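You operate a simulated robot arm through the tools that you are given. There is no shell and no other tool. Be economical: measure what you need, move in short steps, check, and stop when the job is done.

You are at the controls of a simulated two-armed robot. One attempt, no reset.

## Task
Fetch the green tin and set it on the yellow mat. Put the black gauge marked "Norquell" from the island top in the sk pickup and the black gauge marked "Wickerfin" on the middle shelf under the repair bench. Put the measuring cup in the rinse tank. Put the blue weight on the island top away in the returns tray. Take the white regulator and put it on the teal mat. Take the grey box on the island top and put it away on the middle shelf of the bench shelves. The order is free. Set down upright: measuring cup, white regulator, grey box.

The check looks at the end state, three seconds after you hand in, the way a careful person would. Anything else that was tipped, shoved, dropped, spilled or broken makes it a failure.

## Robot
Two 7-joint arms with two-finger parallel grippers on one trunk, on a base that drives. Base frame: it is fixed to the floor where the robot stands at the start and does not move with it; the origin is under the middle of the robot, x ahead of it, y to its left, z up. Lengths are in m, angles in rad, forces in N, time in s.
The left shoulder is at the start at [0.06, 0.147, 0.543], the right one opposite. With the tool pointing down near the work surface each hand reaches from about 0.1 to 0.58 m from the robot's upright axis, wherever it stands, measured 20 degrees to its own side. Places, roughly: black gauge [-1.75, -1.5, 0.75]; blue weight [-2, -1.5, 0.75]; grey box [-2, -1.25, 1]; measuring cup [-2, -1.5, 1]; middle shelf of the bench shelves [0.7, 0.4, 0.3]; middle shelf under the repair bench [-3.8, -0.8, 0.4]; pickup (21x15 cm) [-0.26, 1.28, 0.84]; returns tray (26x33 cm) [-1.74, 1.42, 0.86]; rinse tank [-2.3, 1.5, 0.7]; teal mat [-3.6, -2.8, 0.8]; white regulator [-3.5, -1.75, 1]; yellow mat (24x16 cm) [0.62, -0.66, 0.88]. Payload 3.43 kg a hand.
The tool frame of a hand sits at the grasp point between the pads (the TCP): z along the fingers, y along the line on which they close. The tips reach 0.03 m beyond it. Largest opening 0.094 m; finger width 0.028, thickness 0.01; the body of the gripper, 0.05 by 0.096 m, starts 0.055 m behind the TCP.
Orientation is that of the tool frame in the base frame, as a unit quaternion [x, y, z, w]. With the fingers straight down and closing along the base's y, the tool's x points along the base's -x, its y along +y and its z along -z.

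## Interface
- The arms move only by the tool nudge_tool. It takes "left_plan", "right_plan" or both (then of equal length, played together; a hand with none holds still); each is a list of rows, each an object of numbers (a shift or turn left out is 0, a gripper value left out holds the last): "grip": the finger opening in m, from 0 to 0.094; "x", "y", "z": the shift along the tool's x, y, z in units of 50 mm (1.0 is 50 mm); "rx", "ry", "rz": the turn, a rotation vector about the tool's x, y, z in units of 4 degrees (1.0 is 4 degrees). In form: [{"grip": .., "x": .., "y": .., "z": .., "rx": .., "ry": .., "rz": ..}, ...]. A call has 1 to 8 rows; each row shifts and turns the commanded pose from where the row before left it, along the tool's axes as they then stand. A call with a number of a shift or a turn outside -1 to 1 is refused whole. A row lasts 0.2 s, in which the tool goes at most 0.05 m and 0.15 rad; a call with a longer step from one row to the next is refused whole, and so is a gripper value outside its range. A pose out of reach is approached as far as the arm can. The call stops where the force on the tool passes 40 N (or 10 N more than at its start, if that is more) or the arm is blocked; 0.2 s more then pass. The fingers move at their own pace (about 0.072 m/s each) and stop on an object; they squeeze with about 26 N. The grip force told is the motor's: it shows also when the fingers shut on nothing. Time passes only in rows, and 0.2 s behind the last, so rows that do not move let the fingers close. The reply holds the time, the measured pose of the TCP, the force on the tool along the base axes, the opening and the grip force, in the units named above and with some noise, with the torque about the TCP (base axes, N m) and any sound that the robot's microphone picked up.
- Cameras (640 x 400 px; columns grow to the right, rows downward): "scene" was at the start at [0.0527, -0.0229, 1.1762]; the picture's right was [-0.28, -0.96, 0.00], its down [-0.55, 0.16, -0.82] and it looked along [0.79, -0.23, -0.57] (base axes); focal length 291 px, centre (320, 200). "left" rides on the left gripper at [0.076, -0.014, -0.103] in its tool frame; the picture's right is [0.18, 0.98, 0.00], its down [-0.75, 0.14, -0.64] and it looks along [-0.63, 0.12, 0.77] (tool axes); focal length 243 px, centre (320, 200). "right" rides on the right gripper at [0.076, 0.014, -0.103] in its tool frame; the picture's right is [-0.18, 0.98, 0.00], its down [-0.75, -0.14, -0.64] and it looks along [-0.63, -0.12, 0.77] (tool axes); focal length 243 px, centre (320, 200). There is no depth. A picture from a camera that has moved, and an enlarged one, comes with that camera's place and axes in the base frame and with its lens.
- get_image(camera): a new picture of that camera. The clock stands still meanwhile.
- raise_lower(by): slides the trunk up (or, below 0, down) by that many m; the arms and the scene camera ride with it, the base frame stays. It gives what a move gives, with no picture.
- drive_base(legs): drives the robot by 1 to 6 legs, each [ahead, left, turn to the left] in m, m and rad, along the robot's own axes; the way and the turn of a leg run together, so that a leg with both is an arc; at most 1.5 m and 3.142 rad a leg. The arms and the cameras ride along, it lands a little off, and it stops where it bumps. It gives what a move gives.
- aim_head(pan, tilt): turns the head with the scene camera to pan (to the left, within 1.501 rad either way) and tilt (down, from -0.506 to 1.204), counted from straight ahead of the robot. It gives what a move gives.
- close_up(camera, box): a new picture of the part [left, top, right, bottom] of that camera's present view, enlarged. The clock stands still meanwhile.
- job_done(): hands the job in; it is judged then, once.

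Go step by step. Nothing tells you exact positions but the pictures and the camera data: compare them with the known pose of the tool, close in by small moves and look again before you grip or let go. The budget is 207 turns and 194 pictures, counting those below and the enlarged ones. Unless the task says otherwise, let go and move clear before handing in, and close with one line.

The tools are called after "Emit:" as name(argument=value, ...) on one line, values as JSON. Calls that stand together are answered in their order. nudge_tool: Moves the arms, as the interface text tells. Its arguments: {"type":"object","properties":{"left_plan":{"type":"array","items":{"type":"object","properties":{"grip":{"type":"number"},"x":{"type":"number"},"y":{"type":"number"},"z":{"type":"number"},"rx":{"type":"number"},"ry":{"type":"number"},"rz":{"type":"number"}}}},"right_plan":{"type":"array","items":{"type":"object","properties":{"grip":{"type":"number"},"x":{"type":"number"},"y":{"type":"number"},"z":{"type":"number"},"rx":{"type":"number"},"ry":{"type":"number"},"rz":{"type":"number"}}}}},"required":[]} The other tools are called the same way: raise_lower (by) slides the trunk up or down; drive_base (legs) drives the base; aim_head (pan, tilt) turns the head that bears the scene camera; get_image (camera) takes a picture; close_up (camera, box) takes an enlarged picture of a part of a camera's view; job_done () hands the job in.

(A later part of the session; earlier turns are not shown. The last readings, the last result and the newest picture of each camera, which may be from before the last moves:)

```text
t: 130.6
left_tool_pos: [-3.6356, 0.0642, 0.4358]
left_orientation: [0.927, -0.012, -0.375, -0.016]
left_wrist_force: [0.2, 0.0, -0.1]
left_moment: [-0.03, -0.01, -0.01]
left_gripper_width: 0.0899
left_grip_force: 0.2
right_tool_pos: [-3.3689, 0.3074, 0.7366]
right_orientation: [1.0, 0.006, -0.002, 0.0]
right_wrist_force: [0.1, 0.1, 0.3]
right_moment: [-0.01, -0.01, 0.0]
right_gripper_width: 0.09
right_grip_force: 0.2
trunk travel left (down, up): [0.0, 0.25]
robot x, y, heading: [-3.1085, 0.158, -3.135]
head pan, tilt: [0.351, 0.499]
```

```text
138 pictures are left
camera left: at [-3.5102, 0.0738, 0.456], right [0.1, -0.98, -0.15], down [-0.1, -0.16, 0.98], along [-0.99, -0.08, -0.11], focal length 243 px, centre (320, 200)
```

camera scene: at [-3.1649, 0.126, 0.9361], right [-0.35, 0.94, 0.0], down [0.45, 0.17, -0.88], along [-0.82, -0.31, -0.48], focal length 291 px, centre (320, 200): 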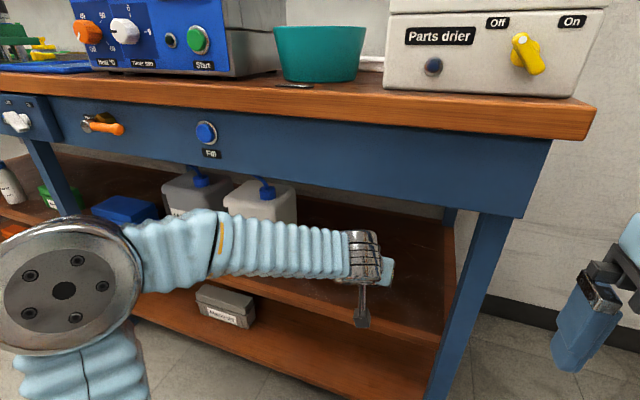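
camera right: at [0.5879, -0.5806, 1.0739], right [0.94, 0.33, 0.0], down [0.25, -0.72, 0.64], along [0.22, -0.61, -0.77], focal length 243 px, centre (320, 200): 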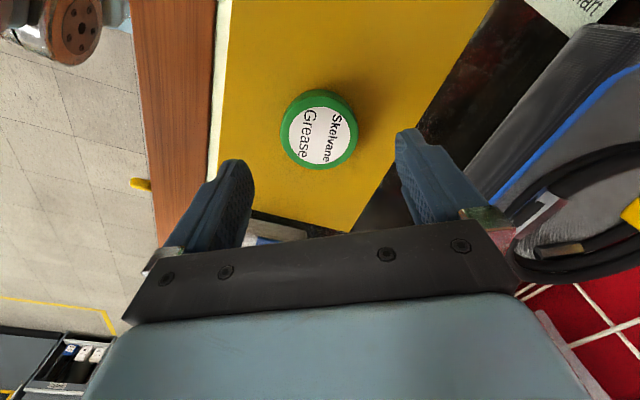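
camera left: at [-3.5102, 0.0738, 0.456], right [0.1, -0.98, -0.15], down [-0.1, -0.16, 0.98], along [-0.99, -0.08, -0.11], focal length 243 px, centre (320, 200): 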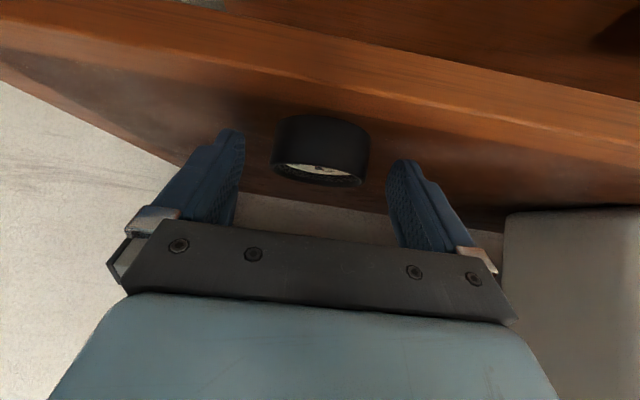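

The gauge lies flat, face up, on the middle shelf. I withdraw, raise the trunk and straighten the hand, then look toward the white regulator.

Emit:
nudge_tool(left_plan=[{"z": -0.5, "x": 0.4}, {"z": -0.5, "x": 0.5}, {"z": -0.5, "x": 0.6}, {"x": 0.7, "z": -0.5}, {}])

Emit:
drive_base(legs=[[-0.3, 0, 0]])

Emit:
raise_lower(by=0.25)

Emit:
nudge_tool(left_plan=[{"ry": 1, "z": -0.8}, {"ry": 1, "z": -0.8}, {"ry": 1, "z": -0.8}, {"ry": 1, "z": -0.8}, {"ry": 1, "z": -0.5}, {"ry": 1, "z": -0.3}, {"ry": 1}, {"ry": 1}])

Emit:
nudge_tool(left_plan=[{"ry": 1}, {"ry": 1}, {"ry": 1}, {}])

Emit:
get_image(camera="scene")

```text
t: 131.8
left_tool_pos: [-3.4995, 0.0657, 0.4379]
left_orientation: [0.927, -0.012, -0.374, -0.015]
left_wrist_force: [-0.2, 0.1, -0.4]
left_moment: [0.03, 0.0, -0.01]
left_gripper_width: 0.0902
left_grip_force: 0.1
left hand out of reach, approached as far as the arm can: row 4
right_tool_pos: [-3.3699, 0.3084, 0.735]
right_orientation: [1.0, 0.005, -0.002, 0.001]
right_wrist_force: [0.0, 0.4, 0.2]
right_moment: [0.06, -0.01, 0.0]
right_gripper_width: 0.0899
right_grip_force: 0.1
trunk travel left (down, up): [0.0, 0.25]
robot x, y, heading: [-3.1027, 0.1554, -3.131]
head pan, tilt: [0.351, 0.499]
```

```text
t: 133.8
left_tool_pos: [-3.1988, 0.0677, 0.4389]
left_orientation: [0.927, -0.012, -0.374, -0.016]
left_wrist_force: [0.3, 0.1, -0.3]
left_moment: [-0.01, -0.01, -0.01]
left_gripper_width: 0.0901
left_grip_force: 0.1
right_tool_pos: [-3.0689, 0.3093, 0.7348]
right_orientation: [1.0, 0.003, -0.003, 0.0]
right_wrist_force: [0.6, -0.6, -0.1]
right_moment: [0.01, 0.01, -0.01]
right_gripper_width: 0.0901
right_grip_force: 0.1
trunk travel left (down, up): [0.0, 0.25]
robot x, y, heading: [-2.8069, 0.1576, -3.136]
head pan, tilt: [0.351, 0.499]
```

```text
t: 136.4
left_tool_pos: [-3.198, 0.0692, 0.6884]
left_orientation: [0.927, -0.012, -0.374, -0.016]
left_wrist_force: [0.2, -0.8, 0.4]
left_moment: [0.0, 0.01, 0.0]
left_gripper_width: 0.0899
left_grip_force: 0.1
right_tool_pos: [-3.0687, 0.311, 0.9857]
right_orientation: [1.0, 0.003, -0.002, 0.0]
right_wrist_force: [0.0, 0.1, -0.2]
right_moment: [0.02, 0.03, 0.03]
right_gripper_width: 0.0902
right_grip_force: 0.0
trunk travel left (down, up): [-0.25, 0.0]
robot x, y, heading: [-2.8055, 0.1577, -3.138]
head pan, tilt: [0.351, 0.499]
```

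```text
t: 138.2
left_tool_pos: [-3.0835, 0.0613, 0.8508]
left_orientation: [0.994, -0.017, -0.104, -0.013]
left_wrist_force: [0.2, -0.7, -0.1]
left_moment: [0.0, -0.01, -0.02]
left_gripper_width: 0.09
left_grip_force: 0.1
right_tool_pos: [-3.0687, 0.3111, 0.9855]
right_orientation: [1.0, 0.003, -0.003, 0.0]
right_wrist_force: [-0.3, 0.3, -1.0]
right_moment: [0.03, -0.03, -0.02]
right_gripper_width: 0.09
right_grip_force: 0.1
trunk travel left (down, up): [-0.25, 0.0]
robot x, y, heading: [-2.8056, 0.1568, -3.133]
head pan, tilt: [0.351, 0.499]
```

```text
t: 139.2
left_tool_pos: [-3.0825, 0.0606, 0.8507]
left_orientation: [1.0, -0.018, 0.0, -0.01]
left_wrist_force: [0.2, 1.0, -0.2]
left_moment: [-0.01, 0.03, 0.02]
left_gripper_width: 0.09
left_grip_force: 0.1
right_tool_pos: [-3.0672, 0.3107, 0.9865]
right_orientation: [1.0, 0.003, -0.002, 0.0]
right_wrist_force: [0.5, 0.7, -0.1]
right_moment: [0.0, 0.01, -0.01]
right_gripper_width: 0.0899
right_grip_force: 0.0
trunk travel left (down, up): [-0.25, 0.0]
robot x, y, heading: [-2.8054, 0.1597, -3.137]
head pan, tilt: [0.351, 0.499]
```

```text
137 pictures are left
camera scene: at [-2.864, 0.1285, 1.1861], right [-0.35, 0.94, 0.0], down [0.45, 0.17, -0.88], along [-0.82, -0.31, -0.48], focal length 291 px, centre (320, 200)
```

scene: 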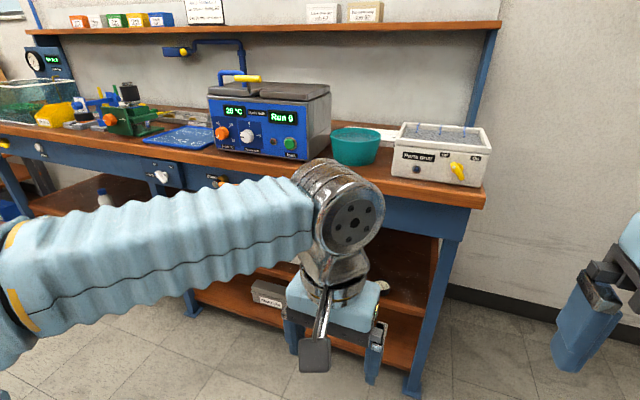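

Next, the white regulator. I strafe south along the bench.

Emit:
drive_base(legs=[[0, 1.5, 0], [0, 0.2, 0]])

Emit:
aim_head(pan=0.1, tilt=0.4)

Emit:
get_image(camera="scene")

Emit:
aim_head(pan=1.0, tilt=0.4)

Emit:
get_image(camera="scene")

```text
t: 147.8
left_tool_pos: [-3.0657, -1.6464, 0.8498]
left_orientation: [1.0, -0.014, 0.0, -0.009]
left_wrist_force: [0.1, -0.2, -0.6]
left_moment: [-0.01, 0.01, -0.01]
left_gripper_width: 0.0903
left_grip_force: 0.1
right_tool_pos: [-3.0523, -1.3957, 0.9861]
right_orientation: [1.0, 0.007, -0.003, 0.0]
right_wrist_force: [-0.1, 0.7, -0.6]
right_moment: [-0.03, -0.02, 0.0]
right_gripper_width: 0.0899
right_grip_force: 0.2
trunk travel left (down, up): [-0.25, 0.0]
robot x, y, heading: [-2.7932, -1.5488, -3.125]
head pan, tilt: [0.351, 0.499]
```

```text
t: 148.6
left_tool_pos: [-3.0663, -1.6473, 0.8508]
left_orientation: [1.0, -0.014, 0.001, -0.01]
left_wrist_force: [0.5, 0.1, 0.5]
left_moment: [-0.01, 0.01, 0.02]
left_gripper_width: 0.0899
left_grip_force: 0.1
right_tool_pos: [-3.0526, -1.3974, 0.9845]
right_orientation: [1.0, 0.008, -0.003, 0.0]
right_wrist_force: [0.7, 0.2, 0.0]
right_moment: [0.0, 0.02, 0.01]
right_gripper_width: 0.0898
right_grip_force: 0.1
trunk travel left (down, up): [-0.25, 0.0]
robot x, y, heading: [-2.7886, -1.5468, -3.127]
head pan, tilt: [0.099, 0.4]
```

```text
136 pictures are left
camera scene: at [-2.8538, -1.5563, 1.1952], right [-0.11, 0.99, 0.0], down [0.39, 0.04, -0.92], along [-0.92, -0.1, -0.39], focal length 291 px, centre (320, 200)
```

scene: 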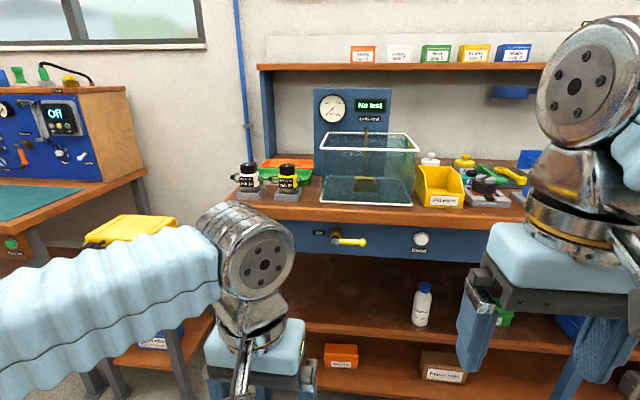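

```text
t: 149.8
left_tool_pos: [-3.067, -1.6474, 0.851]
left_orientation: [1.0, -0.014, 0.002, -0.011]
left_wrist_force: [-0.7, -0.9, -0.3]
left_moment: [0.0, 0.0, 0.0]
left_gripper_width: 0.0902
left_grip_force: 0.1
right_tool_pos: [-3.0521, -1.397, 0.9852]
right_orientation: [1.0, 0.007, -0.003, 0.0]
right_wrist_force: [-0.6, 0.1, 0.9]
right_moment: [-0.03, -0.01, 0.01]
right_gripper_width: 0.09
right_grip_force: 0.0
trunk travel left (down, up): [-0.25, 0.0]
robot x, y, heading: [-2.7862, -1.5476, -3.128]
head pan, tilt: [1.0, 0.4]
```

```text
135 pictures are left
camera scene: at [-2.8108, -1.6244, 1.1952], right [-0.85, 0.53, 0.0], down [0.21, 0.33, -0.92], along [-0.49, -0.78, -0.39], focal length 291 px, centre (320, 200)
```

scene: 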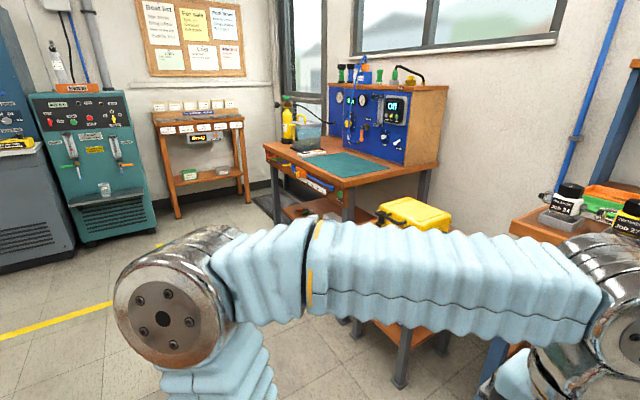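

Two regulators stand at the bench's left end, one white and one yellow; the teal mat is on the corner desk. I zoom in on both.

Emit:
aim_head(pan=0.1, tilt=0.5)

Emit:
close_up(camera="scene", box=[220, 110, 380, 210])

```text
t: 151.0
left_tool_pos: [-3.0666, -1.6466, 0.851]
left_orientation: [1.0, -0.013, 0.001, -0.01]
left_wrist_force: [-0.6, -0.9, -0.6]
left_moment: [-0.01, -0.01, 0.0]
left_gripper_width: 0.09
left_grip_force: 0.0
right_tool_pos: [-3.0521, -1.3987, 0.9852]
right_orientation: [1.0, 0.008, -0.002, 0.001]
right_wrist_force: [-0.6, -1.1, 0.4]
right_moment: [0.01, 0.0, 0.0]
right_gripper_width: 0.09
right_grip_force: 0.1
trunk travel left (down, up): [-0.25, 0.0]
robot x, y, heading: [-2.7891, -1.5509, -3.132]
head pan, tilt: [0.099, 0.499]
```

```text
4.00 times, centred on (300, 160) of scene
camera zoom: at [-2.8522, -1.5561, 1.1861], right [-0.11, 0.99, 0.0], down [0.48, 0.05, -0.88], along [-0.87, -0.1, -0.48], focal length 1164 px, centre (400, 360)
```

zoom: 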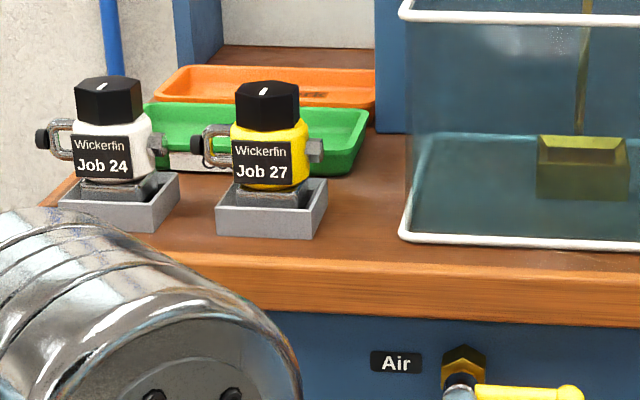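

The white regulator (black knob) stands in a small grey cradle at about (-3.66, -1.86). I raise the left hand and drive in front of it.

Emit:
nudge_tool(left_plan=[{"z": -0.95}, {"z": -0.95}, {"z": -0.95}, {"z": -0.6, "x": -0.4}, {}])

Emit:
drive_base(legs=[[0.0, 0.19, 0], [0.36, 0, 0]])

Emit:
get_image(camera="left")

Emit:
get_image(camera="scene")

```text
t: 152.2
left_tool_pos: [-3.0701, -1.6494, 0.9881]
left_orientation: [1.0, -0.016, 0.002, -0.011]
left_wrist_force: [0.4, 0.4, -0.4]
left_moment: [-0.03, -0.01, -0.02]
left_gripper_width: 0.09
left_grip_force: 0.1
left hand out of reach, approached as far as the arm can: row 3, 4
right_tool_pos: [-3.0524, -1.3976, 0.9845]
right_orientation: [1.0, 0.007, -0.003, 0.0]
right_wrist_force: [0.0, 0.3, 0.1]
right_moment: [-0.01, 0.03, 0.0]
right_gripper_width: 0.09
right_grip_force: 0.1
trunk travel left (down, up): [-0.25, 0.0]
robot x, y, heading: [-2.7905, -1.5467, -3.126]
head pan, tilt: [0.099, 0.499]
```

```text
t: 155.7
left_tool_pos: [-3.4256, -1.8442, 0.9885]
left_orientation: [1.0, -0.014, 0.002, -0.013]
left_wrist_force: [-0.3, -0.3, -0.2]
left_moment: [-0.04, -0.02, 0.05]
left_gripper_width: 0.09
left_grip_force: 0.1
right_tool_pos: [-3.409, -1.591, 0.985]
right_orientation: [1.0, 0.007, -0.002, -0.001]
right_wrist_force: [0.0, 0.0, 0.2]
right_moment: [-0.01, -0.01, 0.04]
right_gripper_width: 0.09
right_grip_force: 0.0
trunk travel left (down, up): [-0.25, 0.0]
robot x, y, heading: [-3.1431, -1.7427, -3.128]
head pan, tilt: [0.099, 0.499]
```

```text
133 pictures are left
camera left: at [-3.3492, -1.8329, 1.0912], right [0.16, -0.99, -0.02], down [-0.76, -0.14, 0.63], along [-0.63, -0.08, -0.77], focal length 243 px, centre (320, 200)
```

left: 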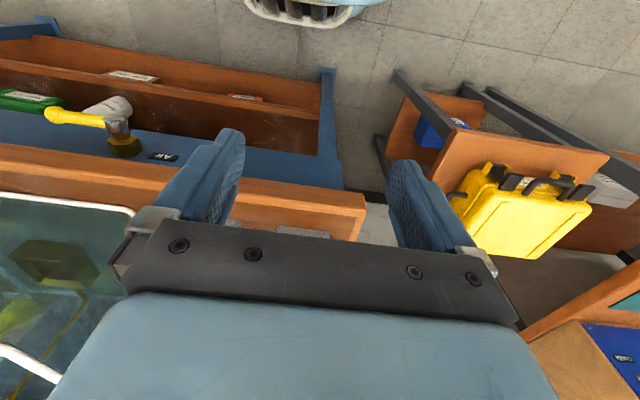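

```text
132 pictures are left
camera scene: at [-3.2083, -1.7489, 1.1861], right [-0.12, 0.99, 0.0], down [0.48, 0.06, -0.88], along [-0.87, -0.1, -0.48], focal length 291 px, centre (320, 200)
```

scene: 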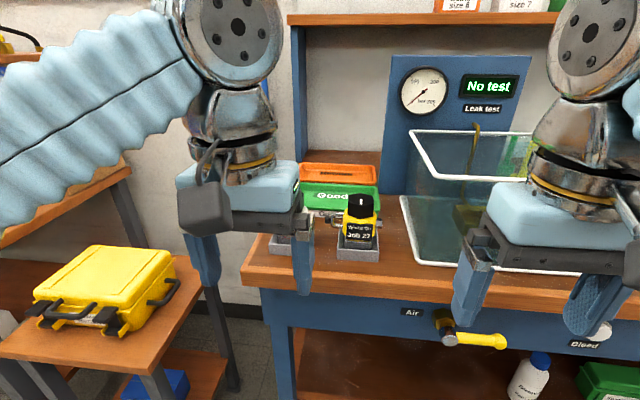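

White knob: center about (-3.605, -1.838), top z≈0.98. I'll straddle it from the front at TCP z≈0.975 with open fingers.

Emit:
nudge_tool(left_plan=[{"z": 0.27, "grip": 0.094}, {"x": -0.9}, {}])

Emit:
drive_base(legs=[[0.045, 0.0, 0]])

Emit:
get_image(camera="left")

Emit:
close_up(camera="scene", box=[180, 140, 420, 290])

```text
t: 156.5
left_tool_pos: [-3.4687, -1.8416, 0.9754]
left_orientation: [1.0, -0.014, 0.002, -0.011]
left_wrist_force: [0.2, -0.3, 0.2]
left_moment: [0.0, -0.03, -0.01]
left_gripper_width: 0.094
left_grip_force: 0.1
right_tool_pos: [-3.4089, -1.5903, 0.9857]
right_orientation: [1.0, 0.007, -0.003, 0.0]
right_wrist_force: [0.8, -0.1, 0.8]
right_moment: [-0.01, 0.0, 0.01]
right_gripper_width: 0.0898
right_grip_force: 0.0
trunk travel left (down, up): [-0.25, 0.0]
robot x, y, heading: [-3.1475, -1.743, -3.129]
head pan, tilt: [0.099, 0.499]
```

```text
t: 157.4
left_tool_pos: [-3.5132, -1.8428, 0.9751]
left_orientation: [1.0, -0.014, 0.003, -0.012]
left_wrist_force: [0.0, -0.2, 0.7]
left_moment: [0.02, 0.02, -0.03]
left_gripper_width: 0.0944
left_grip_force: 0.0
right_tool_pos: [-3.4531, -1.5915, 0.9855]
right_orientation: [1.0, 0.008, -0.003, 0.0]
right_wrist_force: [0.3, 0.4, 0.1]
right_moment: [0.01, 0.03, 0.01]
right_gripper_width: 0.0899
right_grip_force: 0.0
trunk travel left (down, up): [-0.25, 0.0]
robot x, y, heading: [-3.1902, -1.7407, -3.124]
head pan, tilt: [0.099, 0.499]
```

```text
131 pictures are left
camera left: at [-3.4375, -1.8326, 1.0787], right [0.16, -0.99, -0.02], down [-0.76, -0.14, 0.63], along [-0.63, -0.08, -0.77], focal length 243 px, centre (320, 200)
```

left: 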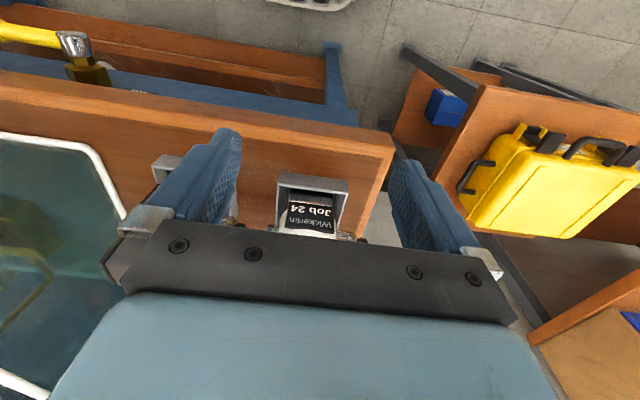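

```text
2.67 times, centred on (300, 215) of scene
camera zoom: at [-3.2531, -1.7496, 1.1861], right [-0.11, 0.99, 0.0], down [0.48, 0.06, -0.88], along [-0.87, -0.1, -0.48], focal length 776 px, centre (373, 160)
```

zoom: 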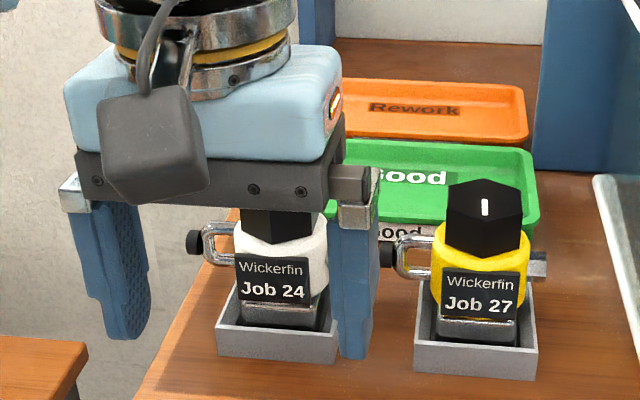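

The yoke and fitting stick out sideways, so gripping front-to-back around the white body is better. I move the hand to the south side, turn the wrist 90°, and then straddle from there.

Emit:
nudge_tool(left_plan=[{"x": 0.9}, {"x": 0.5}, {}])

Emit:
drive_base(legs=[[0, 0.11, 0]])

Emit:
nudge_tool(left_plan=[{"rz": 1}, {"rz": 1}, {"rz": 1}, {"rz": 1}, {"rz": 1}, {"rz": 1}, {"rz": 1}, {"rz": 1}])

Emit:
nudge_tool(left_plan=[{"rz": 1}, {"rz": 1}, {"rz": 1}, {"rz": 1}, {"rz": 1}, {"rz": 1}, {"rz": 1}, {"rz": 1}])

Emit:
nudge_tool(left_plan=[{"rz": 1}, {"rz": 1}, {"rz": 1}, {"rz": 1}, {"rz": 1}, {"rz": 1}, {}])

Emit:
get_image(camera="left")

```text
t: 158.2
left_tool_pos: [-3.4439, -1.8447, 0.9745]
left_orientation: [1.0, -0.014, 0.002, -0.012]
left_wrist_force: [0.3, -0.8, -0.5]
left_moment: [-0.02, -0.01, -0.03]
left_gripper_width: 0.0941
left_grip_force: 0.0
right_tool_pos: [-3.454, -1.5924, 0.9859]
right_orientation: [1.0, 0.008, -0.002, 0.0]
right_wrist_force: [-1.0, 0.2, -0.9]
right_moment: [-0.01, 0.02, 0.03]
right_gripper_width: 0.09
right_grip_force: 0.1
trunk travel left (down, up): [-0.25, 0.0]
robot x, y, heading: [-3.1929, -1.7465, -3.129]
head pan, tilt: [0.099, 0.499]
```

```text
t: 159.4
left_tool_pos: [-3.4426, -1.9561, 0.9742]
left_orientation: [1.0, -0.014, 0.002, -0.012]
left_wrist_force: [-0.3, 0.2, 1.2]
left_moment: [-0.02, -0.01, 0.01]
left_gripper_width: 0.0941
left_grip_force: 0.0
right_tool_pos: [-3.4526, -1.7009, 0.9856]
right_orientation: [1.0, 0.009, -0.002, 0.0]
right_wrist_force: [-0.6, 0.5, 0.4]
right_moment: [0.01, 0.01, 0.01]
right_gripper_width: 0.0899
right_grip_force: 0.0
trunk travel left (down, up): [-0.25, 0.0]
robot x, y, heading: [-3.1872, -1.8502, -3.129]
head pan, tilt: [0.099, 0.499]
```

```text
t: 161.2
left_tool_pos: [-3.442, -1.9562, 0.9749]
left_orientation: [0.957, -0.29, -0.001, -0.014]
left_wrist_force: [0.9, -0.3, -1.0]
left_moment: [-0.01, -0.01, 0.02]
left_gripper_width: 0.0941
left_grip_force: 0.1
right_tool_pos: [-3.4525, -1.7018, 0.9851]
right_orientation: [1.0, 0.008, -0.003, 0.0]
right_wrist_force: [-0.2, -0.9, 0.2]
right_moment: [-0.02, 0.06, -0.02]
right_gripper_width: 0.0898
right_grip_force: 0.0
trunk travel left (down, up): [-0.25, 0.0]
robot x, y, heading: [-3.1836, -1.8501, -3.126]
head pan, tilt: [0.099, 0.499]
```

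```text
t: 163.0
left_tool_pos: [-3.4416, -1.9571, 0.9758]
left_orientation: [0.84, -0.542, -0.003, -0.012]
left_wrist_force: [-0.2, 0.7, 0.2]
left_moment: [0.02, 0.0, 0.02]
left_gripper_width: 0.0942
left_grip_force: 0.1
right_tool_pos: [-3.452, -1.7039, 0.9853]
right_orientation: [1.0, 0.009, -0.002, 0.001]
right_wrist_force: [-0.9, -0.4, 0.1]
right_moment: [0.03, -0.04, -0.01]
right_gripper_width: 0.0901
right_grip_force: 0.0
trunk travel left (down, up): [-0.25, 0.0]
robot x, y, heading: [-3.1879, -1.8494, -3.127]
head pan, tilt: [0.099, 0.499]
```

```text
t: 164.6
left_tool_pos: [-3.4419, -1.9562, 0.9752]
left_orientation: [0.709, -0.705, -0.006, -0.011]
left_wrist_force: [-0.3, -0.3, -0.6]
left_moment: [-0.01, 0.01, 0.02]
left_gripper_width: 0.0941
left_grip_force: 0.1
right_tool_pos: [-3.4513, -1.7014, 0.9839]
right_orientation: [1.0, 0.009, -0.003, 0.0]
right_wrist_force: [0.1, 0.5, -0.2]
right_moment: [-0.02, 0.01, 0.04]
right_gripper_width: 0.0902
right_grip_force: 0.1
trunk travel left (down, up): [-0.25, 0.0]
robot x, y, heading: [-3.1883, -1.8502, -3.127]
head pan, tilt: [0.099, 0.499]
```

```text
129 pictures are left
camera left: at [-3.4277, -2.0349, 1.0754], right [-0.98, -0.19, -0.01], down [-0.15, 0.74, 0.66], along [-0.12, 0.65, -0.75], focal length 243 px, centre (320, 200)
```

left: 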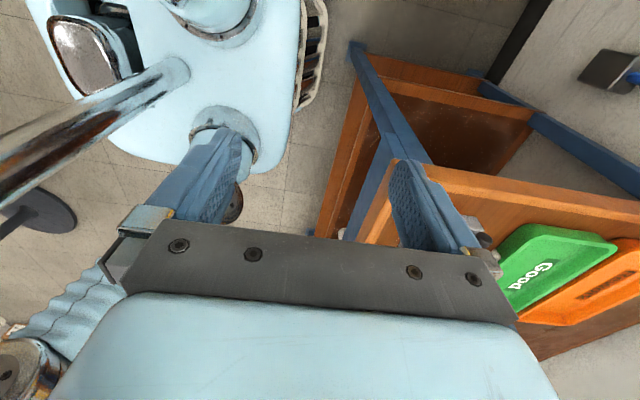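

The wrist is turned. I move forward, south of the regulator, and look.

Emit:
nudge_tool(left_plan=[{"y": 0.815, "x": 0.1}, {"y": 0.815, "x": 0.1}, {"y": 0.815}, {"y": 0.815}, {"z": 0.4}, {}])

Emit:
get_image(camera="left")

Emit:
close_up(camera="scene", box=[160, 100, 420, 262])

```text
t: 166.0
left_tool_pos: [-3.6038, -1.9652, 0.9547]
left_orientation: [0.71, -0.704, -0.007, -0.011]
left_wrist_force: [-0.5, 0.6, -0.8]
left_moment: [0.0, 0.0, -0.02]
left_gripper_width: 0.0941
left_grip_force: 0.0
right_tool_pos: [-3.4519, -1.7027, 0.985]
right_orientation: [1.0, 0.008, -0.004, 0.0]
right_wrist_force: [0.5, -0.9, 0.3]
right_moment: [0.0, 0.01, 0.02]
right_gripper_width: 0.0899
right_grip_force: 0.1
trunk travel left (down, up): [-0.25, 0.0]
robot x, y, heading: [-3.1869, -1.853, -3.126]
head pan, tilt: [0.099, 0.499]
```

```text
128 pictures are left
camera left: at [-3.5902, -2.0438, 1.0541], right [-0.98, -0.19, -0.01], down [-0.15, 0.74, 0.66], along [-0.12, 0.65, -0.75], focal length 243 px, centre (320, 200)
```

left: 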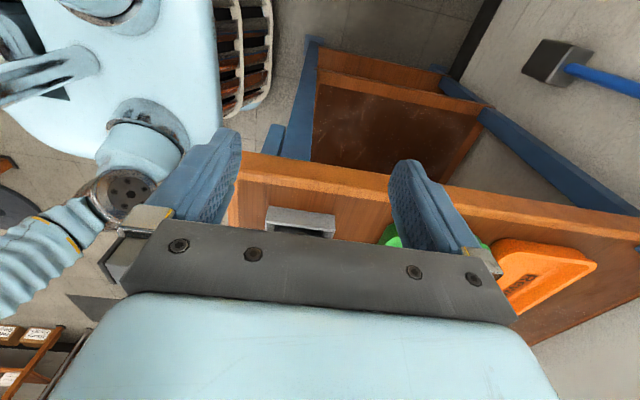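

```text
2.46 times, centred on (290, 181) of scene
camera zoom: at [-3.2515, -1.8606, 1.1861], right [-0.12, 0.99, 0.0], down [0.48, 0.06, -0.88], along [-0.87, -0.1, -0.48], focal length 716 px, centre (394, 247)
```

zoom: 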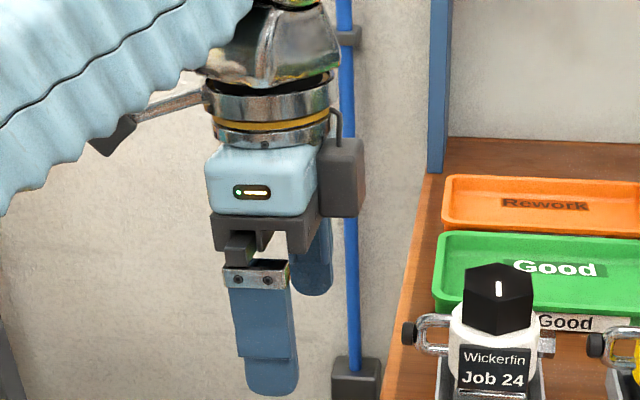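

Aligned in x. I lower slightly and slide north so the fingers straddle the body.

Emit:
nudge_tool(left_plan=[{"z": 0.23}, {"x": -0.83}, {"x": -0.83}, {"x": -0.83}, {}])

Emit:
get_image(camera="left")

Emit:
close_up(camera="scene", box=[200, 100, 460, 262])

```text
t: 167.2
left_tool_pos: [-3.6066, -1.8411, 0.9438]
left_orientation: [0.709, -0.705, -0.006, -0.012]
left_wrist_force: [-0.9, -0.1, 1.4]
left_moment: [-0.03, -0.01, 0.01]
left_gripper_width: 0.094
left_grip_force: 0.2
right_tool_pos: [-3.4521, -1.7029, 0.9862]
right_orientation: [1.0, 0.008, -0.003, 0.0]
right_wrist_force: [-0.4, 0.0, 0.2]
right_moment: [-0.03, -0.02, -0.01]
right_gripper_width: 0.0899
right_grip_force: 0.1
trunk travel left (down, up): [-0.25, 0.0]
robot x, y, heading: [-3.1912, -1.8527, -3.123]
head pan, tilt: [0.099, 0.499]
```

```text
126 pictures are left
camera left: at [-3.5926, -1.9196, 1.0445], right [-0.98, -0.19, -0.01], down [-0.15, 0.74, 0.66], along [-0.12, 0.65, -0.75], focal length 243 px, centre (320, 200)
```

left: 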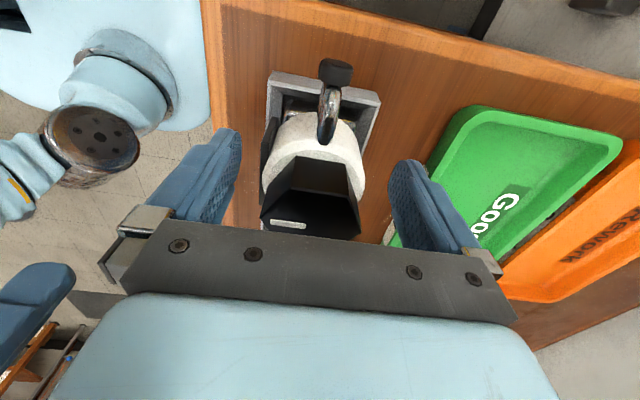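

```text
2.46 times, centred on (330, 181) of scene
camera zoom: at [-3.2516, -1.8603, 1.1861], right [-0.12, 0.99, 0.0], down [0.48, 0.05, -0.88], along [-0.87, -0.1, -0.48], focal length 716 px, centre (295, 247)
```

zoom: 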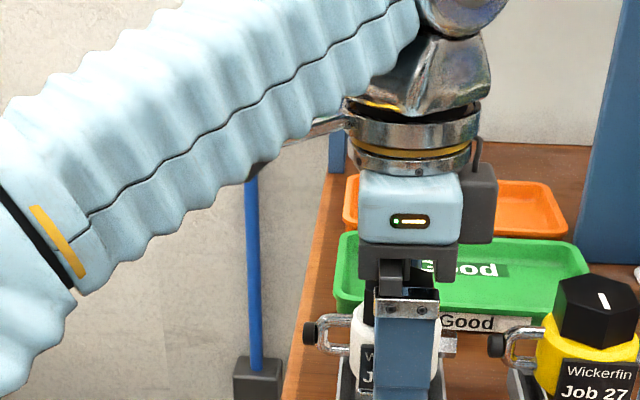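

Well centred. I close on the body.

Emit:
nudge_tool(left_plan=[{"grip": 0.045}, {"grip": 0.045}, {"grip": 0.045}, {"grip": 0.045}, {"grip": 0.045}, {}])

Emit:
nudge_tool(left_plan=[{"z": -0.4}, {"z": -0.5}, {}])

Emit:
get_image(camera="left")

```text
t: 168.6
left_tool_pos: [-3.6065, -1.8406, 0.9452]
left_orientation: [0.709, -0.705, -0.006, -0.01]
left_wrist_force: [7.1, -0.8, 13.2]
left_moment: [-0.02, -0.03, 0.04]
left_gripper_width: 0.0542
left_grip_force: 25.8
right_tool_pos: [-3.4501, -1.7036, 0.9852]
right_orientation: [1.0, 0.008, -0.004, -0.001]
right_wrist_force: [0.3, 0.5, -0.4]
right_moment: [-0.02, 0.0, -0.02]
right_gripper_width: 0.0902
right_grip_force: 0.2
trunk travel left (down, up): [-0.25, 0.0]
robot x, y, heading: [-3.1883, -1.8511, -3.125]
head pan, tilt: [0.099, 0.499]
```

```text
t: 169.4
left_tool_pos: [-3.6066, -1.8427, 0.9637]
left_orientation: [0.71, -0.704, -0.006, -0.012]
left_wrist_force: [0.4, -0.8, -4.5]
left_moment: [0.03, -0.01, -0.03]
left_gripper_width: 0.0548
left_grip_force: 26.0
left hand out of reach, approached as far as the arm can: row 2
right_tool_pos: [-3.453, -1.7024, 0.9857]
right_orientation: [1.0, 0.009, -0.003, 0.0]
right_wrist_force: [-0.5, -1.1, 0.4]
right_moment: [0.0, 0.02, 0.01]
right_gripper_width: 0.0904
right_grip_force: 0.1
trunk travel left (down, up): [-0.25, 0.0]
robot x, y, heading: [-3.1867, -1.8511, -3.126]
head pan, tilt: [0.099, 0.499]
```

```text
124 pictures are left
camera left: at [-3.5932, -1.9207, 1.0646], right [-0.98, -0.19, -0.01], down [-0.15, 0.74, 0.66], along [-0.12, 0.65, -0.75], focal length 243 px, centre (320, 200)
```

left: 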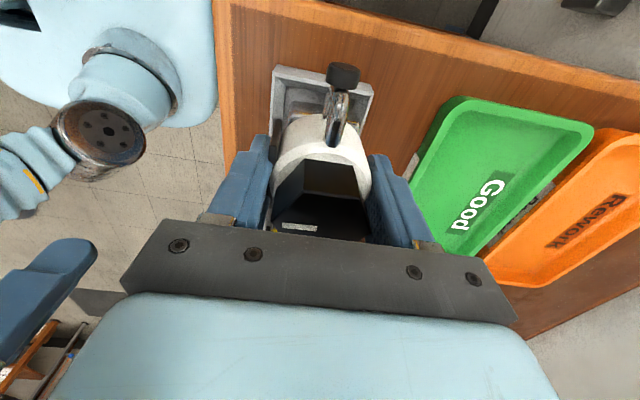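

Held, but from this stance the arm can't lift high enough. I set it back in its cradle, release, and reposition the base so that the arm is less stretched.

Emit:
nudge_tool(left_plan=[{"z": 0.2}, {"z": 0.16}, {}, {"grip": 0.094}, {"grip": 0.094}, {"grip": 0.094}, {}])

Emit:
nudge_tool(left_plan=[{"x": 0.83}, {"x": 0.83}, {"x": 0.83}, {}])

Emit:
drive_base(legs=[[0.035, 0, 0]])

Emit:
nudge_tool(left_plan=[{"y": -0.7}, {}])

Emit:
close_up(camera="scene", box=[200, 100, 460, 262])

```text
t: 171.0
left_tool_pos: [-3.6068, -1.8424, 0.9475]
left_orientation: [0.709, -0.705, -0.006, -0.011]
left_wrist_force: [0.2, 0.3, -0.5]
left_moment: [-0.02, 0.01, 0.0]
left_gripper_width: 0.094
left_grip_force: 0.1
right_tool_pos: [-3.4512, -1.7026, 0.9846]
right_orientation: [1.0, 0.008, -0.002, 0.0]
right_wrist_force: [0.0, 0.0, 0.5]
right_moment: [-0.03, -0.04, 0.01]
right_gripper_width: 0.0899
right_grip_force: 0.0
trunk travel left (down, up): [-0.25, 0.0]
robot x, y, heading: [-3.191, -1.8544, -3.124]
head pan, tilt: [0.099, 0.499]
```

```text
t: 172.0
left_tool_pos: [-3.6067, -1.968, 0.9451]
left_orientation: [0.71, -0.704, -0.006, -0.011]
left_wrist_force: [0.0, -0.7, 0.1]
left_moment: [0.04, 0.01, -0.01]
left_gripper_width: 0.0941
left_grip_force: 0.0
right_tool_pos: [-3.4518, -1.7032, 0.9862]
right_orientation: [1.0, 0.008, -0.002, -0.001]
right_wrist_force: [-0.6, -0.5, 0.4]
right_moment: [0.04, -0.03, -0.02]
right_gripper_width: 0.0898
right_grip_force: 0.0
trunk travel left (down, up): [-0.25, 0.0]
robot x, y, heading: [-3.1879, -1.8509, -3.122]
head pan, tilt: [0.099, 0.499]
```

```text
t: 172.8
left_tool_pos: [-3.6425, -1.9676, 0.9446]
left_orientation: [0.71, -0.704, -0.006, -0.01]
left_wrist_force: [0.4, 0.0, 0.2]
left_moment: [0.01, -0.02, 0.0]
left_gripper_width: 0.0941
left_grip_force: 0.3
right_tool_pos: [-3.4871, -1.7036, 0.9854]
right_orientation: [1.0, 0.008, -0.002, 0.0]
right_wrist_force: [0.7, -0.1, -0.3]
right_moment: [0.03, 0.0, 0.0]
right_gripper_width: 0.0899
right_grip_force: 0.0
trunk travel left (down, up): [-0.25, 0.0]
robot x, y, heading: [-3.224, -1.8516, -3.128]
head pan, tilt: [0.099, 0.499]
```

```text
t: 173.4
left_tool_pos: [-3.6075, -1.9689, 0.9443]
left_orientation: [0.709, -0.705, -0.006, -0.011]
left_wrist_force: [0.8, 0.2, 0.0]
left_moment: [0.01, -0.01, -0.02]
left_gripper_width: 0.0942
left_grip_force: 0.0
right_tool_pos: [-3.4865, -1.7032, 0.9873]
right_orientation: [1.0, 0.009, -0.003, 0.0]
right_wrist_force: [-0.4, -0.2, -0.4]
right_moment: [-0.01, -0.01, -0.01]
right_gripper_width: 0.0901
right_grip_force: 0.0
trunk travel left (down, up): [-0.25, 0.0]
robot x, y, heading: [-3.224, -1.8486, -3.125]
head pan, tilt: [0.099, 0.499]
```

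```text
2.46 times, centred on (330, 181) of scene
camera zoom: at [-3.2864, -1.8611, 1.1861], right [-0.12, 0.99, 0.0], down [0.48, 0.06, -0.88], along [-0.87, -0.1, -0.48], focal length 716 px, centre (295, 247)
```

zoom: 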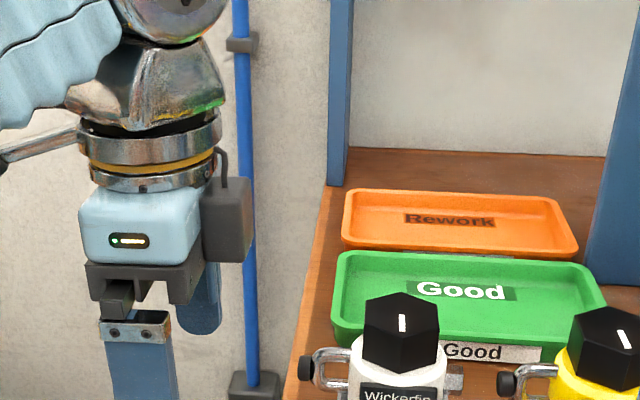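

The regulator stands unchanged. I strafe right so the straddling hand returns to it with the arm offset to its own side.

Emit:
drive_base(legs=[[0, -0.128, 0]])

Emit:
get_image(camera="left")

```text
t: 174.7
left_tool_pos: [-3.6093, -1.8386, 0.9433]
left_orientation: [0.71, -0.704, -0.006, -0.011]
left_wrist_force: [0.1, 0.9, -0.4]
left_moment: [-0.01, 0.01, -0.03]
left_gripper_width: 0.0942
left_grip_force: 0.0
right_tool_pos: [-3.4895, -1.5736, 0.9863]
right_orientation: [1.0, 0.008, -0.003, -0.001]
right_wrist_force: [-0.8, -0.7, -0.7]
right_moment: [0.03, 0.02, 0.04]
right_gripper_width: 0.0901
right_grip_force: 0.0
trunk travel left (down, up): [-0.25, 0.0]
robot x, y, heading: [-3.2254, -1.7265, -3.129]
head pan, tilt: [0.099, 0.499]
```

```text
122 pictures are left
camera left: at [-3.5951, -1.9177, 1.0446], right [-0.98, -0.19, -0.01], down [-0.15, 0.74, 0.66], along [-0.12, 0.65, -0.75], focal length 243 px, centre (320, 200)
```

left: 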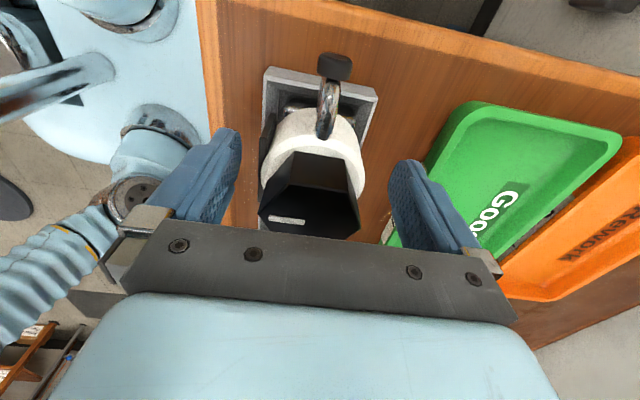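

Good. I centre by a few mm, close and lift.

Emit:
nudge_tool(left_plan=[{"y": -0.1}, {"grip": 0.045}, {"grip": 0.045}, {"grip": 0.045}, {"grip": 0.045}, {"grip": 0.045}, {}])

Emit:
nudge_tool(left_plan=[{"z": -0.5}, {"z": -0.5}, {"z": -0.3}, {}])

Emit:
get_image(camera="left")

Emit:
close_up(camera="scene", box=[160, 100, 420, 262])

```text
t: 176.3
left_tool_pos: [-3.6051, -1.8392, 0.9453]
left_orientation: [0.71, -0.704, -0.006, -0.012]
left_wrist_force: [-4.7, 1.3, 3.3]
left_moment: [0.01, 0.1, -0.01]
left_gripper_width: 0.057
left_grip_force: 26.3
right_tool_pos: [-3.4896, -1.5739, 0.9856]
right_orientation: [1.0, 0.009, -0.003, 0.0]
right_wrist_force: [0.1, -0.2, -0.6]
right_moment: [0.0, -0.02, 0.0]
right_gripper_width: 0.0899
right_grip_force: 0.0
trunk travel left (down, up): [-0.25, 0.0]
robot x, y, heading: [-3.2216, -1.722, -3.126]
head pan, tilt: [0.099, 0.499]
```

```text
t: 177.3
left_tool_pos: [-3.6004, -1.8393, 0.9925]
left_orientation: [0.71, -0.705, -0.005, -0.004]
left_wrist_force: [0.5, 0.3, -5.0]
left_moment: [0.02, -0.08, 0.0]
left_gripper_width: 0.0569
left_grip_force: 26.2
left hand out of reach, approached as far as the arm can: row 2, 3
right_tool_pos: [-3.4899, -1.5731, 0.9854]
right_orientation: [1.0, 0.008, -0.002, 0.001]
right_wrist_force: [0.2, -1.2, -0.1]
right_moment: [-0.01, -0.05, -0.01]
right_gripper_width: 0.0897
right_grip_force: 0.0
trunk travel left (down, up): [-0.25, 0.0]
robot x, y, heading: [-3.2254, -1.7267, -3.123]
head pan, tilt: [0.099, 0.499]
```

```text
121 pictures are left
camera left: at [-3.5845, -1.9165, 1.0936], right [-0.98, -0.19, 0.0], down [-0.14, 0.74, 0.65], along [-0.12, 0.64, -0.76], focal length 243 px, centre (320, 200)
```

left: 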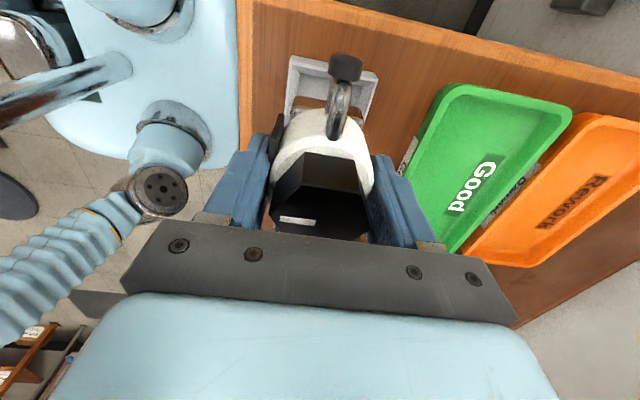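

```text
2.46 times, centred on (290, 181) of scene
camera zoom: at [-3.289, -1.7316, 1.186], right [-0.12, 0.99, 0.0], down [0.48, 0.06, -0.88], along [-0.87, -0.1, -0.48], focal length 716 px, centre (394, 247)
```

zoom: 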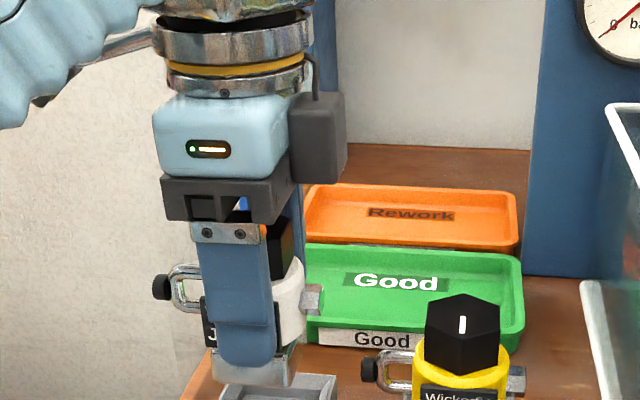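

The regulator is clear of the cradle. I back off, strafe south to the desk with the teal mat.

Emit:
drive_base(legs=[[-0.33, 0, 0], [0, 0.92, 0]])

Emit:
aim_head(pan=0.1, tilt=0.6)

Emit:
get_image(camera="scene")

Emit:
get_image(camera="left")

```text
t: 183.9
left_tool_pos: [-3.2422, -2.7655, 0.992]
left_orientation: [0.718, -0.696, -0.004, -0.004]
left_wrist_force: [-0.7, -1.2, -4.3]
left_moment: [0.03, 0.0, -0.02]
left_gripper_width: 0.0571
left_grip_force: 25.9
right_tool_pos: [-3.1402, -2.4974, 0.9857]
right_orientation: [1.0, 0.021, -0.002, 0.0]
right_wrist_force: [-0.3, -0.1, 0.3]
right_moment: [-0.04, -0.01, 0.0]
right_gripper_width: 0.0899
right_grip_force: 0.2
trunk travel left (down, up): [-0.25, 0.0]
robot x, y, heading: [-2.8714, -2.6394, -3.103]
head pan, tilt: [0.099, 0.499]
```

```text
t: 184.6
left_tool_pos: [-3.2425, -2.7671, 0.9933]
left_orientation: [0.719, -0.695, -0.006, -0.004]
left_wrist_force: [-0.2, -0.3, -4.7]
left_moment: [0.04, -0.01, 0.01]
left_gripper_width: 0.0575
left_grip_force: 26.2
right_tool_pos: [-3.1394, -2.4977, 0.9865]
right_orientation: [1.0, 0.021, -0.002, -0.001]
right_wrist_force: [-0.6, 0.2, 0.3]
right_moment: [0.05, -0.03, 0.0]
right_gripper_width: 0.09
right_grip_force: 0.0
trunk travel left (down, up): [-0.25, 0.0]
robot x, y, heading: [-2.873, -2.6418, -3.099]
head pan, tilt: [0.099, 0.6]
```

```text
119 pictures are left
camera scene: at [-2.9318, -2.6497, 1.177], right [-0.14, 0.99, 0.0], down [0.56, 0.08, -0.83], along [-0.82, -0.12, -0.56], focal length 291 px, centre (320, 200)
```

scene: 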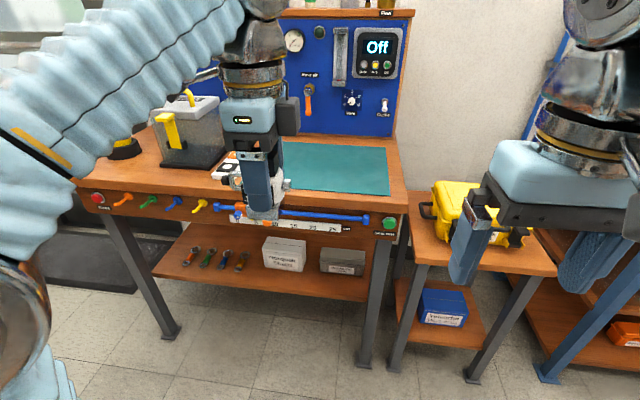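

```text
118 pictures are left
camera left: at [-3.225, -2.8427, 1.0935], right [-0.98, -0.22, 0.0], down [-0.16, 0.74, 0.65], along [-0.14, 0.64, -0.76], focal length 243 px, centre (320, 200)
```

left: 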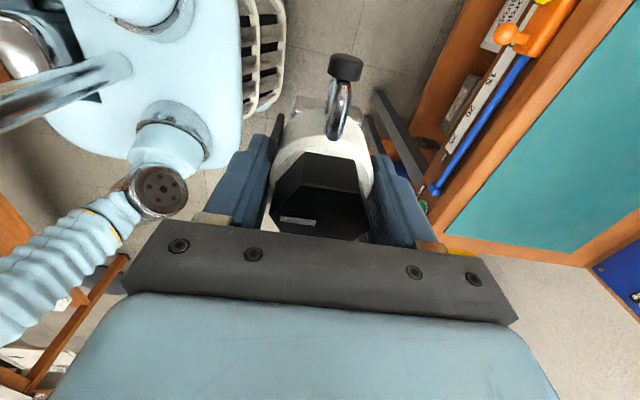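

The teal mat spans about x -3.53…-3.81, y -2.57…-2.9. I drive forward so the regulator is over it.

Emit:
drive_base(legs=[[0.29, -0.04, -0.04]])

Emit:
get_image(camera="left")

Emit:
get_image(camera="scene")

```text
t: 186.6
left_tool_pos: [-3.5329, -2.7181, 0.993]
left_orientation: [-0.705, 0.709, 0.005, 0.004]
left_wrist_force: [0.4, 0.4, -5.4]
left_moment: [0.03, 0.02, 0.01]
left_gripper_width: 0.0572
left_grip_force: 25.8
right_tool_pos: [-3.4205, -2.4546, 0.9855]
right_orientation: [1.0, 0.003, -0.003, -0.001]
right_wrist_force: [0.6, 0.0, 0.1]
right_moment: [-0.03, 0.03, 0.0]
right_gripper_width: 0.0901
right_grip_force: 0.2
trunk travel left (down, up): [-0.25, 0.0]
robot x, y, heading: [-3.1602, -2.6057, -3.133]
head pan, tilt: [0.099, 0.6]
```

```text
117 pictures are left
camera left: at [-3.5192, -2.7966, 1.0936], right [-0.98, -0.18, 0.0], down [-0.14, 0.75, 0.65], along [-0.12, 0.64, -0.76], focal length 243 px, centre (320, 200)
```

left: 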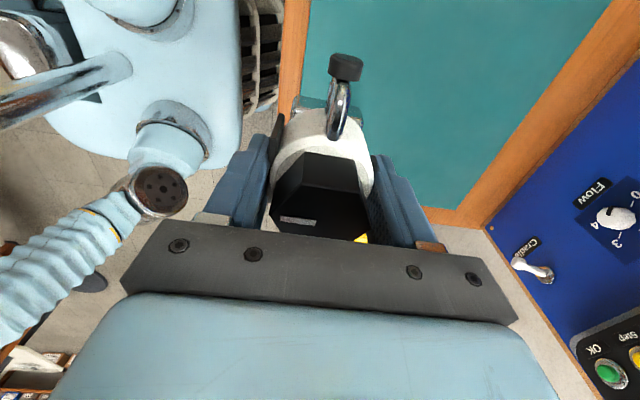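

```text
116 pictures are left
camera scene: at [-3.2194, -2.6143, 1.177], right [-0.11, 0.99, 0.0], down [0.56, 0.06, -0.82], along [-0.82, -0.09, -0.57], focal length 291 px, centre (320, 200)
```

scene: 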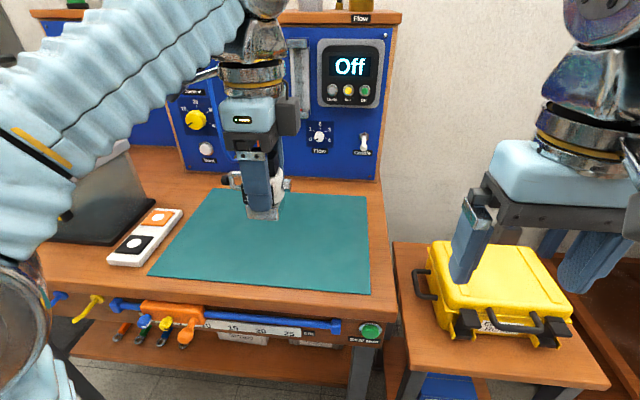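

I lower toward the desk and move 8.5 cm further onto the mat.

Emit:
nudge_tool(left_plan=[{"z": 0.8}, {"z": 0.8}, {"y": 0.85}, {"y": 0.85}, {}])

Emit:
close_up(camera="scene", box=[140, 140, 400, 302])

Emit:
get_image(camera="left")

```text
t: 187.8
left_tool_pos: [-3.618, -2.7181, 0.9124]
left_orientation: [-0.706, 0.709, 0.005, 0.004]
left_wrist_force: [-0.6, 0.3, -5.7]
left_moment: [0.04, 0.02, 0.0]
left_gripper_width: 0.0572
left_grip_force: 26.4
right_tool_pos: [-3.421, -2.4553, 0.9846]
right_orientation: [1.0, 0.004, -0.003, 0.0]
right_wrist_force: [0.0, -0.5, 0.4]
right_moment: [0.0, -0.02, -0.01]
right_gripper_width: 0.0902
right_grip_force: 0.1
trunk travel left (down, up): [-0.25, 0.0]
robot x, y, heading: [-3.1592, -2.6056, -3.134]
head pan, tilt: [0.099, 0.6]
```

```text
2.46 times, centred on (270, 221) of scene
camera zoom: at [-3.2199, -2.6143, 1.1769], right [-0.11, 0.99, 0.0], down [0.56, 0.06, -0.82], along [-0.82, -0.09, -0.57], focal length 716 px, centre (443, 148)
```

zoom: 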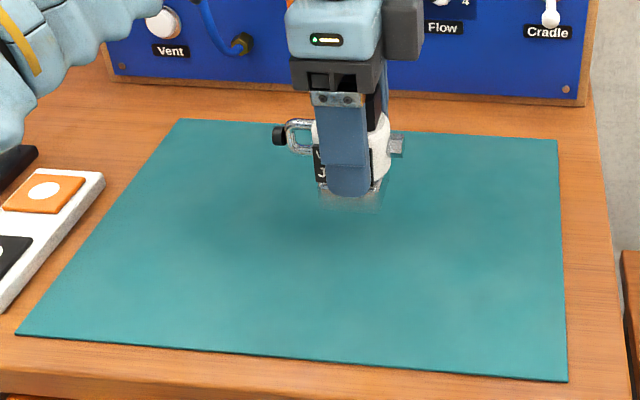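

```text
114 pictures are left
camera left: at [-3.6049, -2.7949, 1.014], right [-0.98, -0.18, 0.0], down [-0.14, 0.75, 0.65], along [-0.12, 0.64, -0.76], focal length 243 px, centre (320, 200)
```

left: 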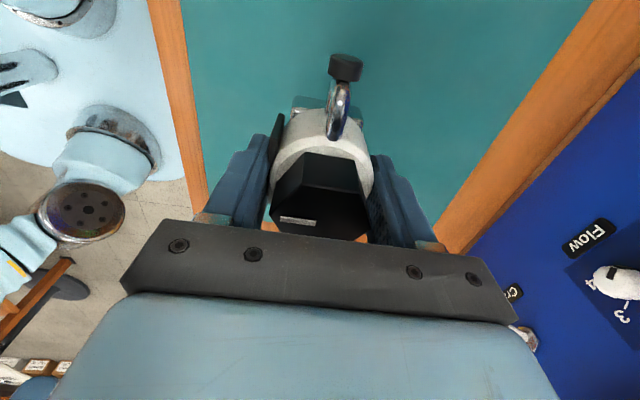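

The hand is well over the mat. I lower in small steps until contact.

Emit:
nudge_tool(left_plan=[{"z": 0.3}, {"z": 0.2}, {"z": 0.1}, {"z": 0.1}, {}])

Emit:
close_up(camera="scene", box=[140, 140, 400, 302])

```text
t: 189.0
left_tool_pos: [-3.6189, -2.7173, 0.8775]
left_orientation: [-0.706, 0.709, 0.005, 0.003]
left_wrist_force: [0.1, 0.7, -5.5]
left_moment: [0.02, 0.04, -0.01]
left_gripper_width: 0.0571
left_grip_force: 25.8
right_tool_pos: [-3.4212, -2.4546, 0.9856]
right_orientation: [1.0, 0.005, -0.002, -0.001]
right_wrist_force: [0.4, 0.3, -0.5]
right_moment: [0.01, -0.01, 0.01]
right_gripper_width: 0.0898
right_grip_force: 0.1
trunk travel left (down, up): [-0.25, 0.0]
robot x, y, heading: [-3.1573, -2.6045, -3.136]
head pan, tilt: [0.099, 0.6]
```

```text
2.46 times, centred on (270, 221) of scene
camera zoom: at [-3.2196, -2.6143, 1.177], right [-0.11, 0.99, 0.0], down [0.56, 0.06, -0.82], along [-0.82, -0.09, -0.57], focal length 716 px, centre (443, 148)
```

zoom: 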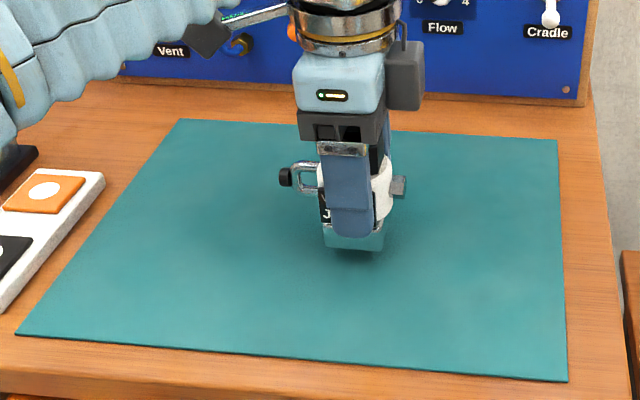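

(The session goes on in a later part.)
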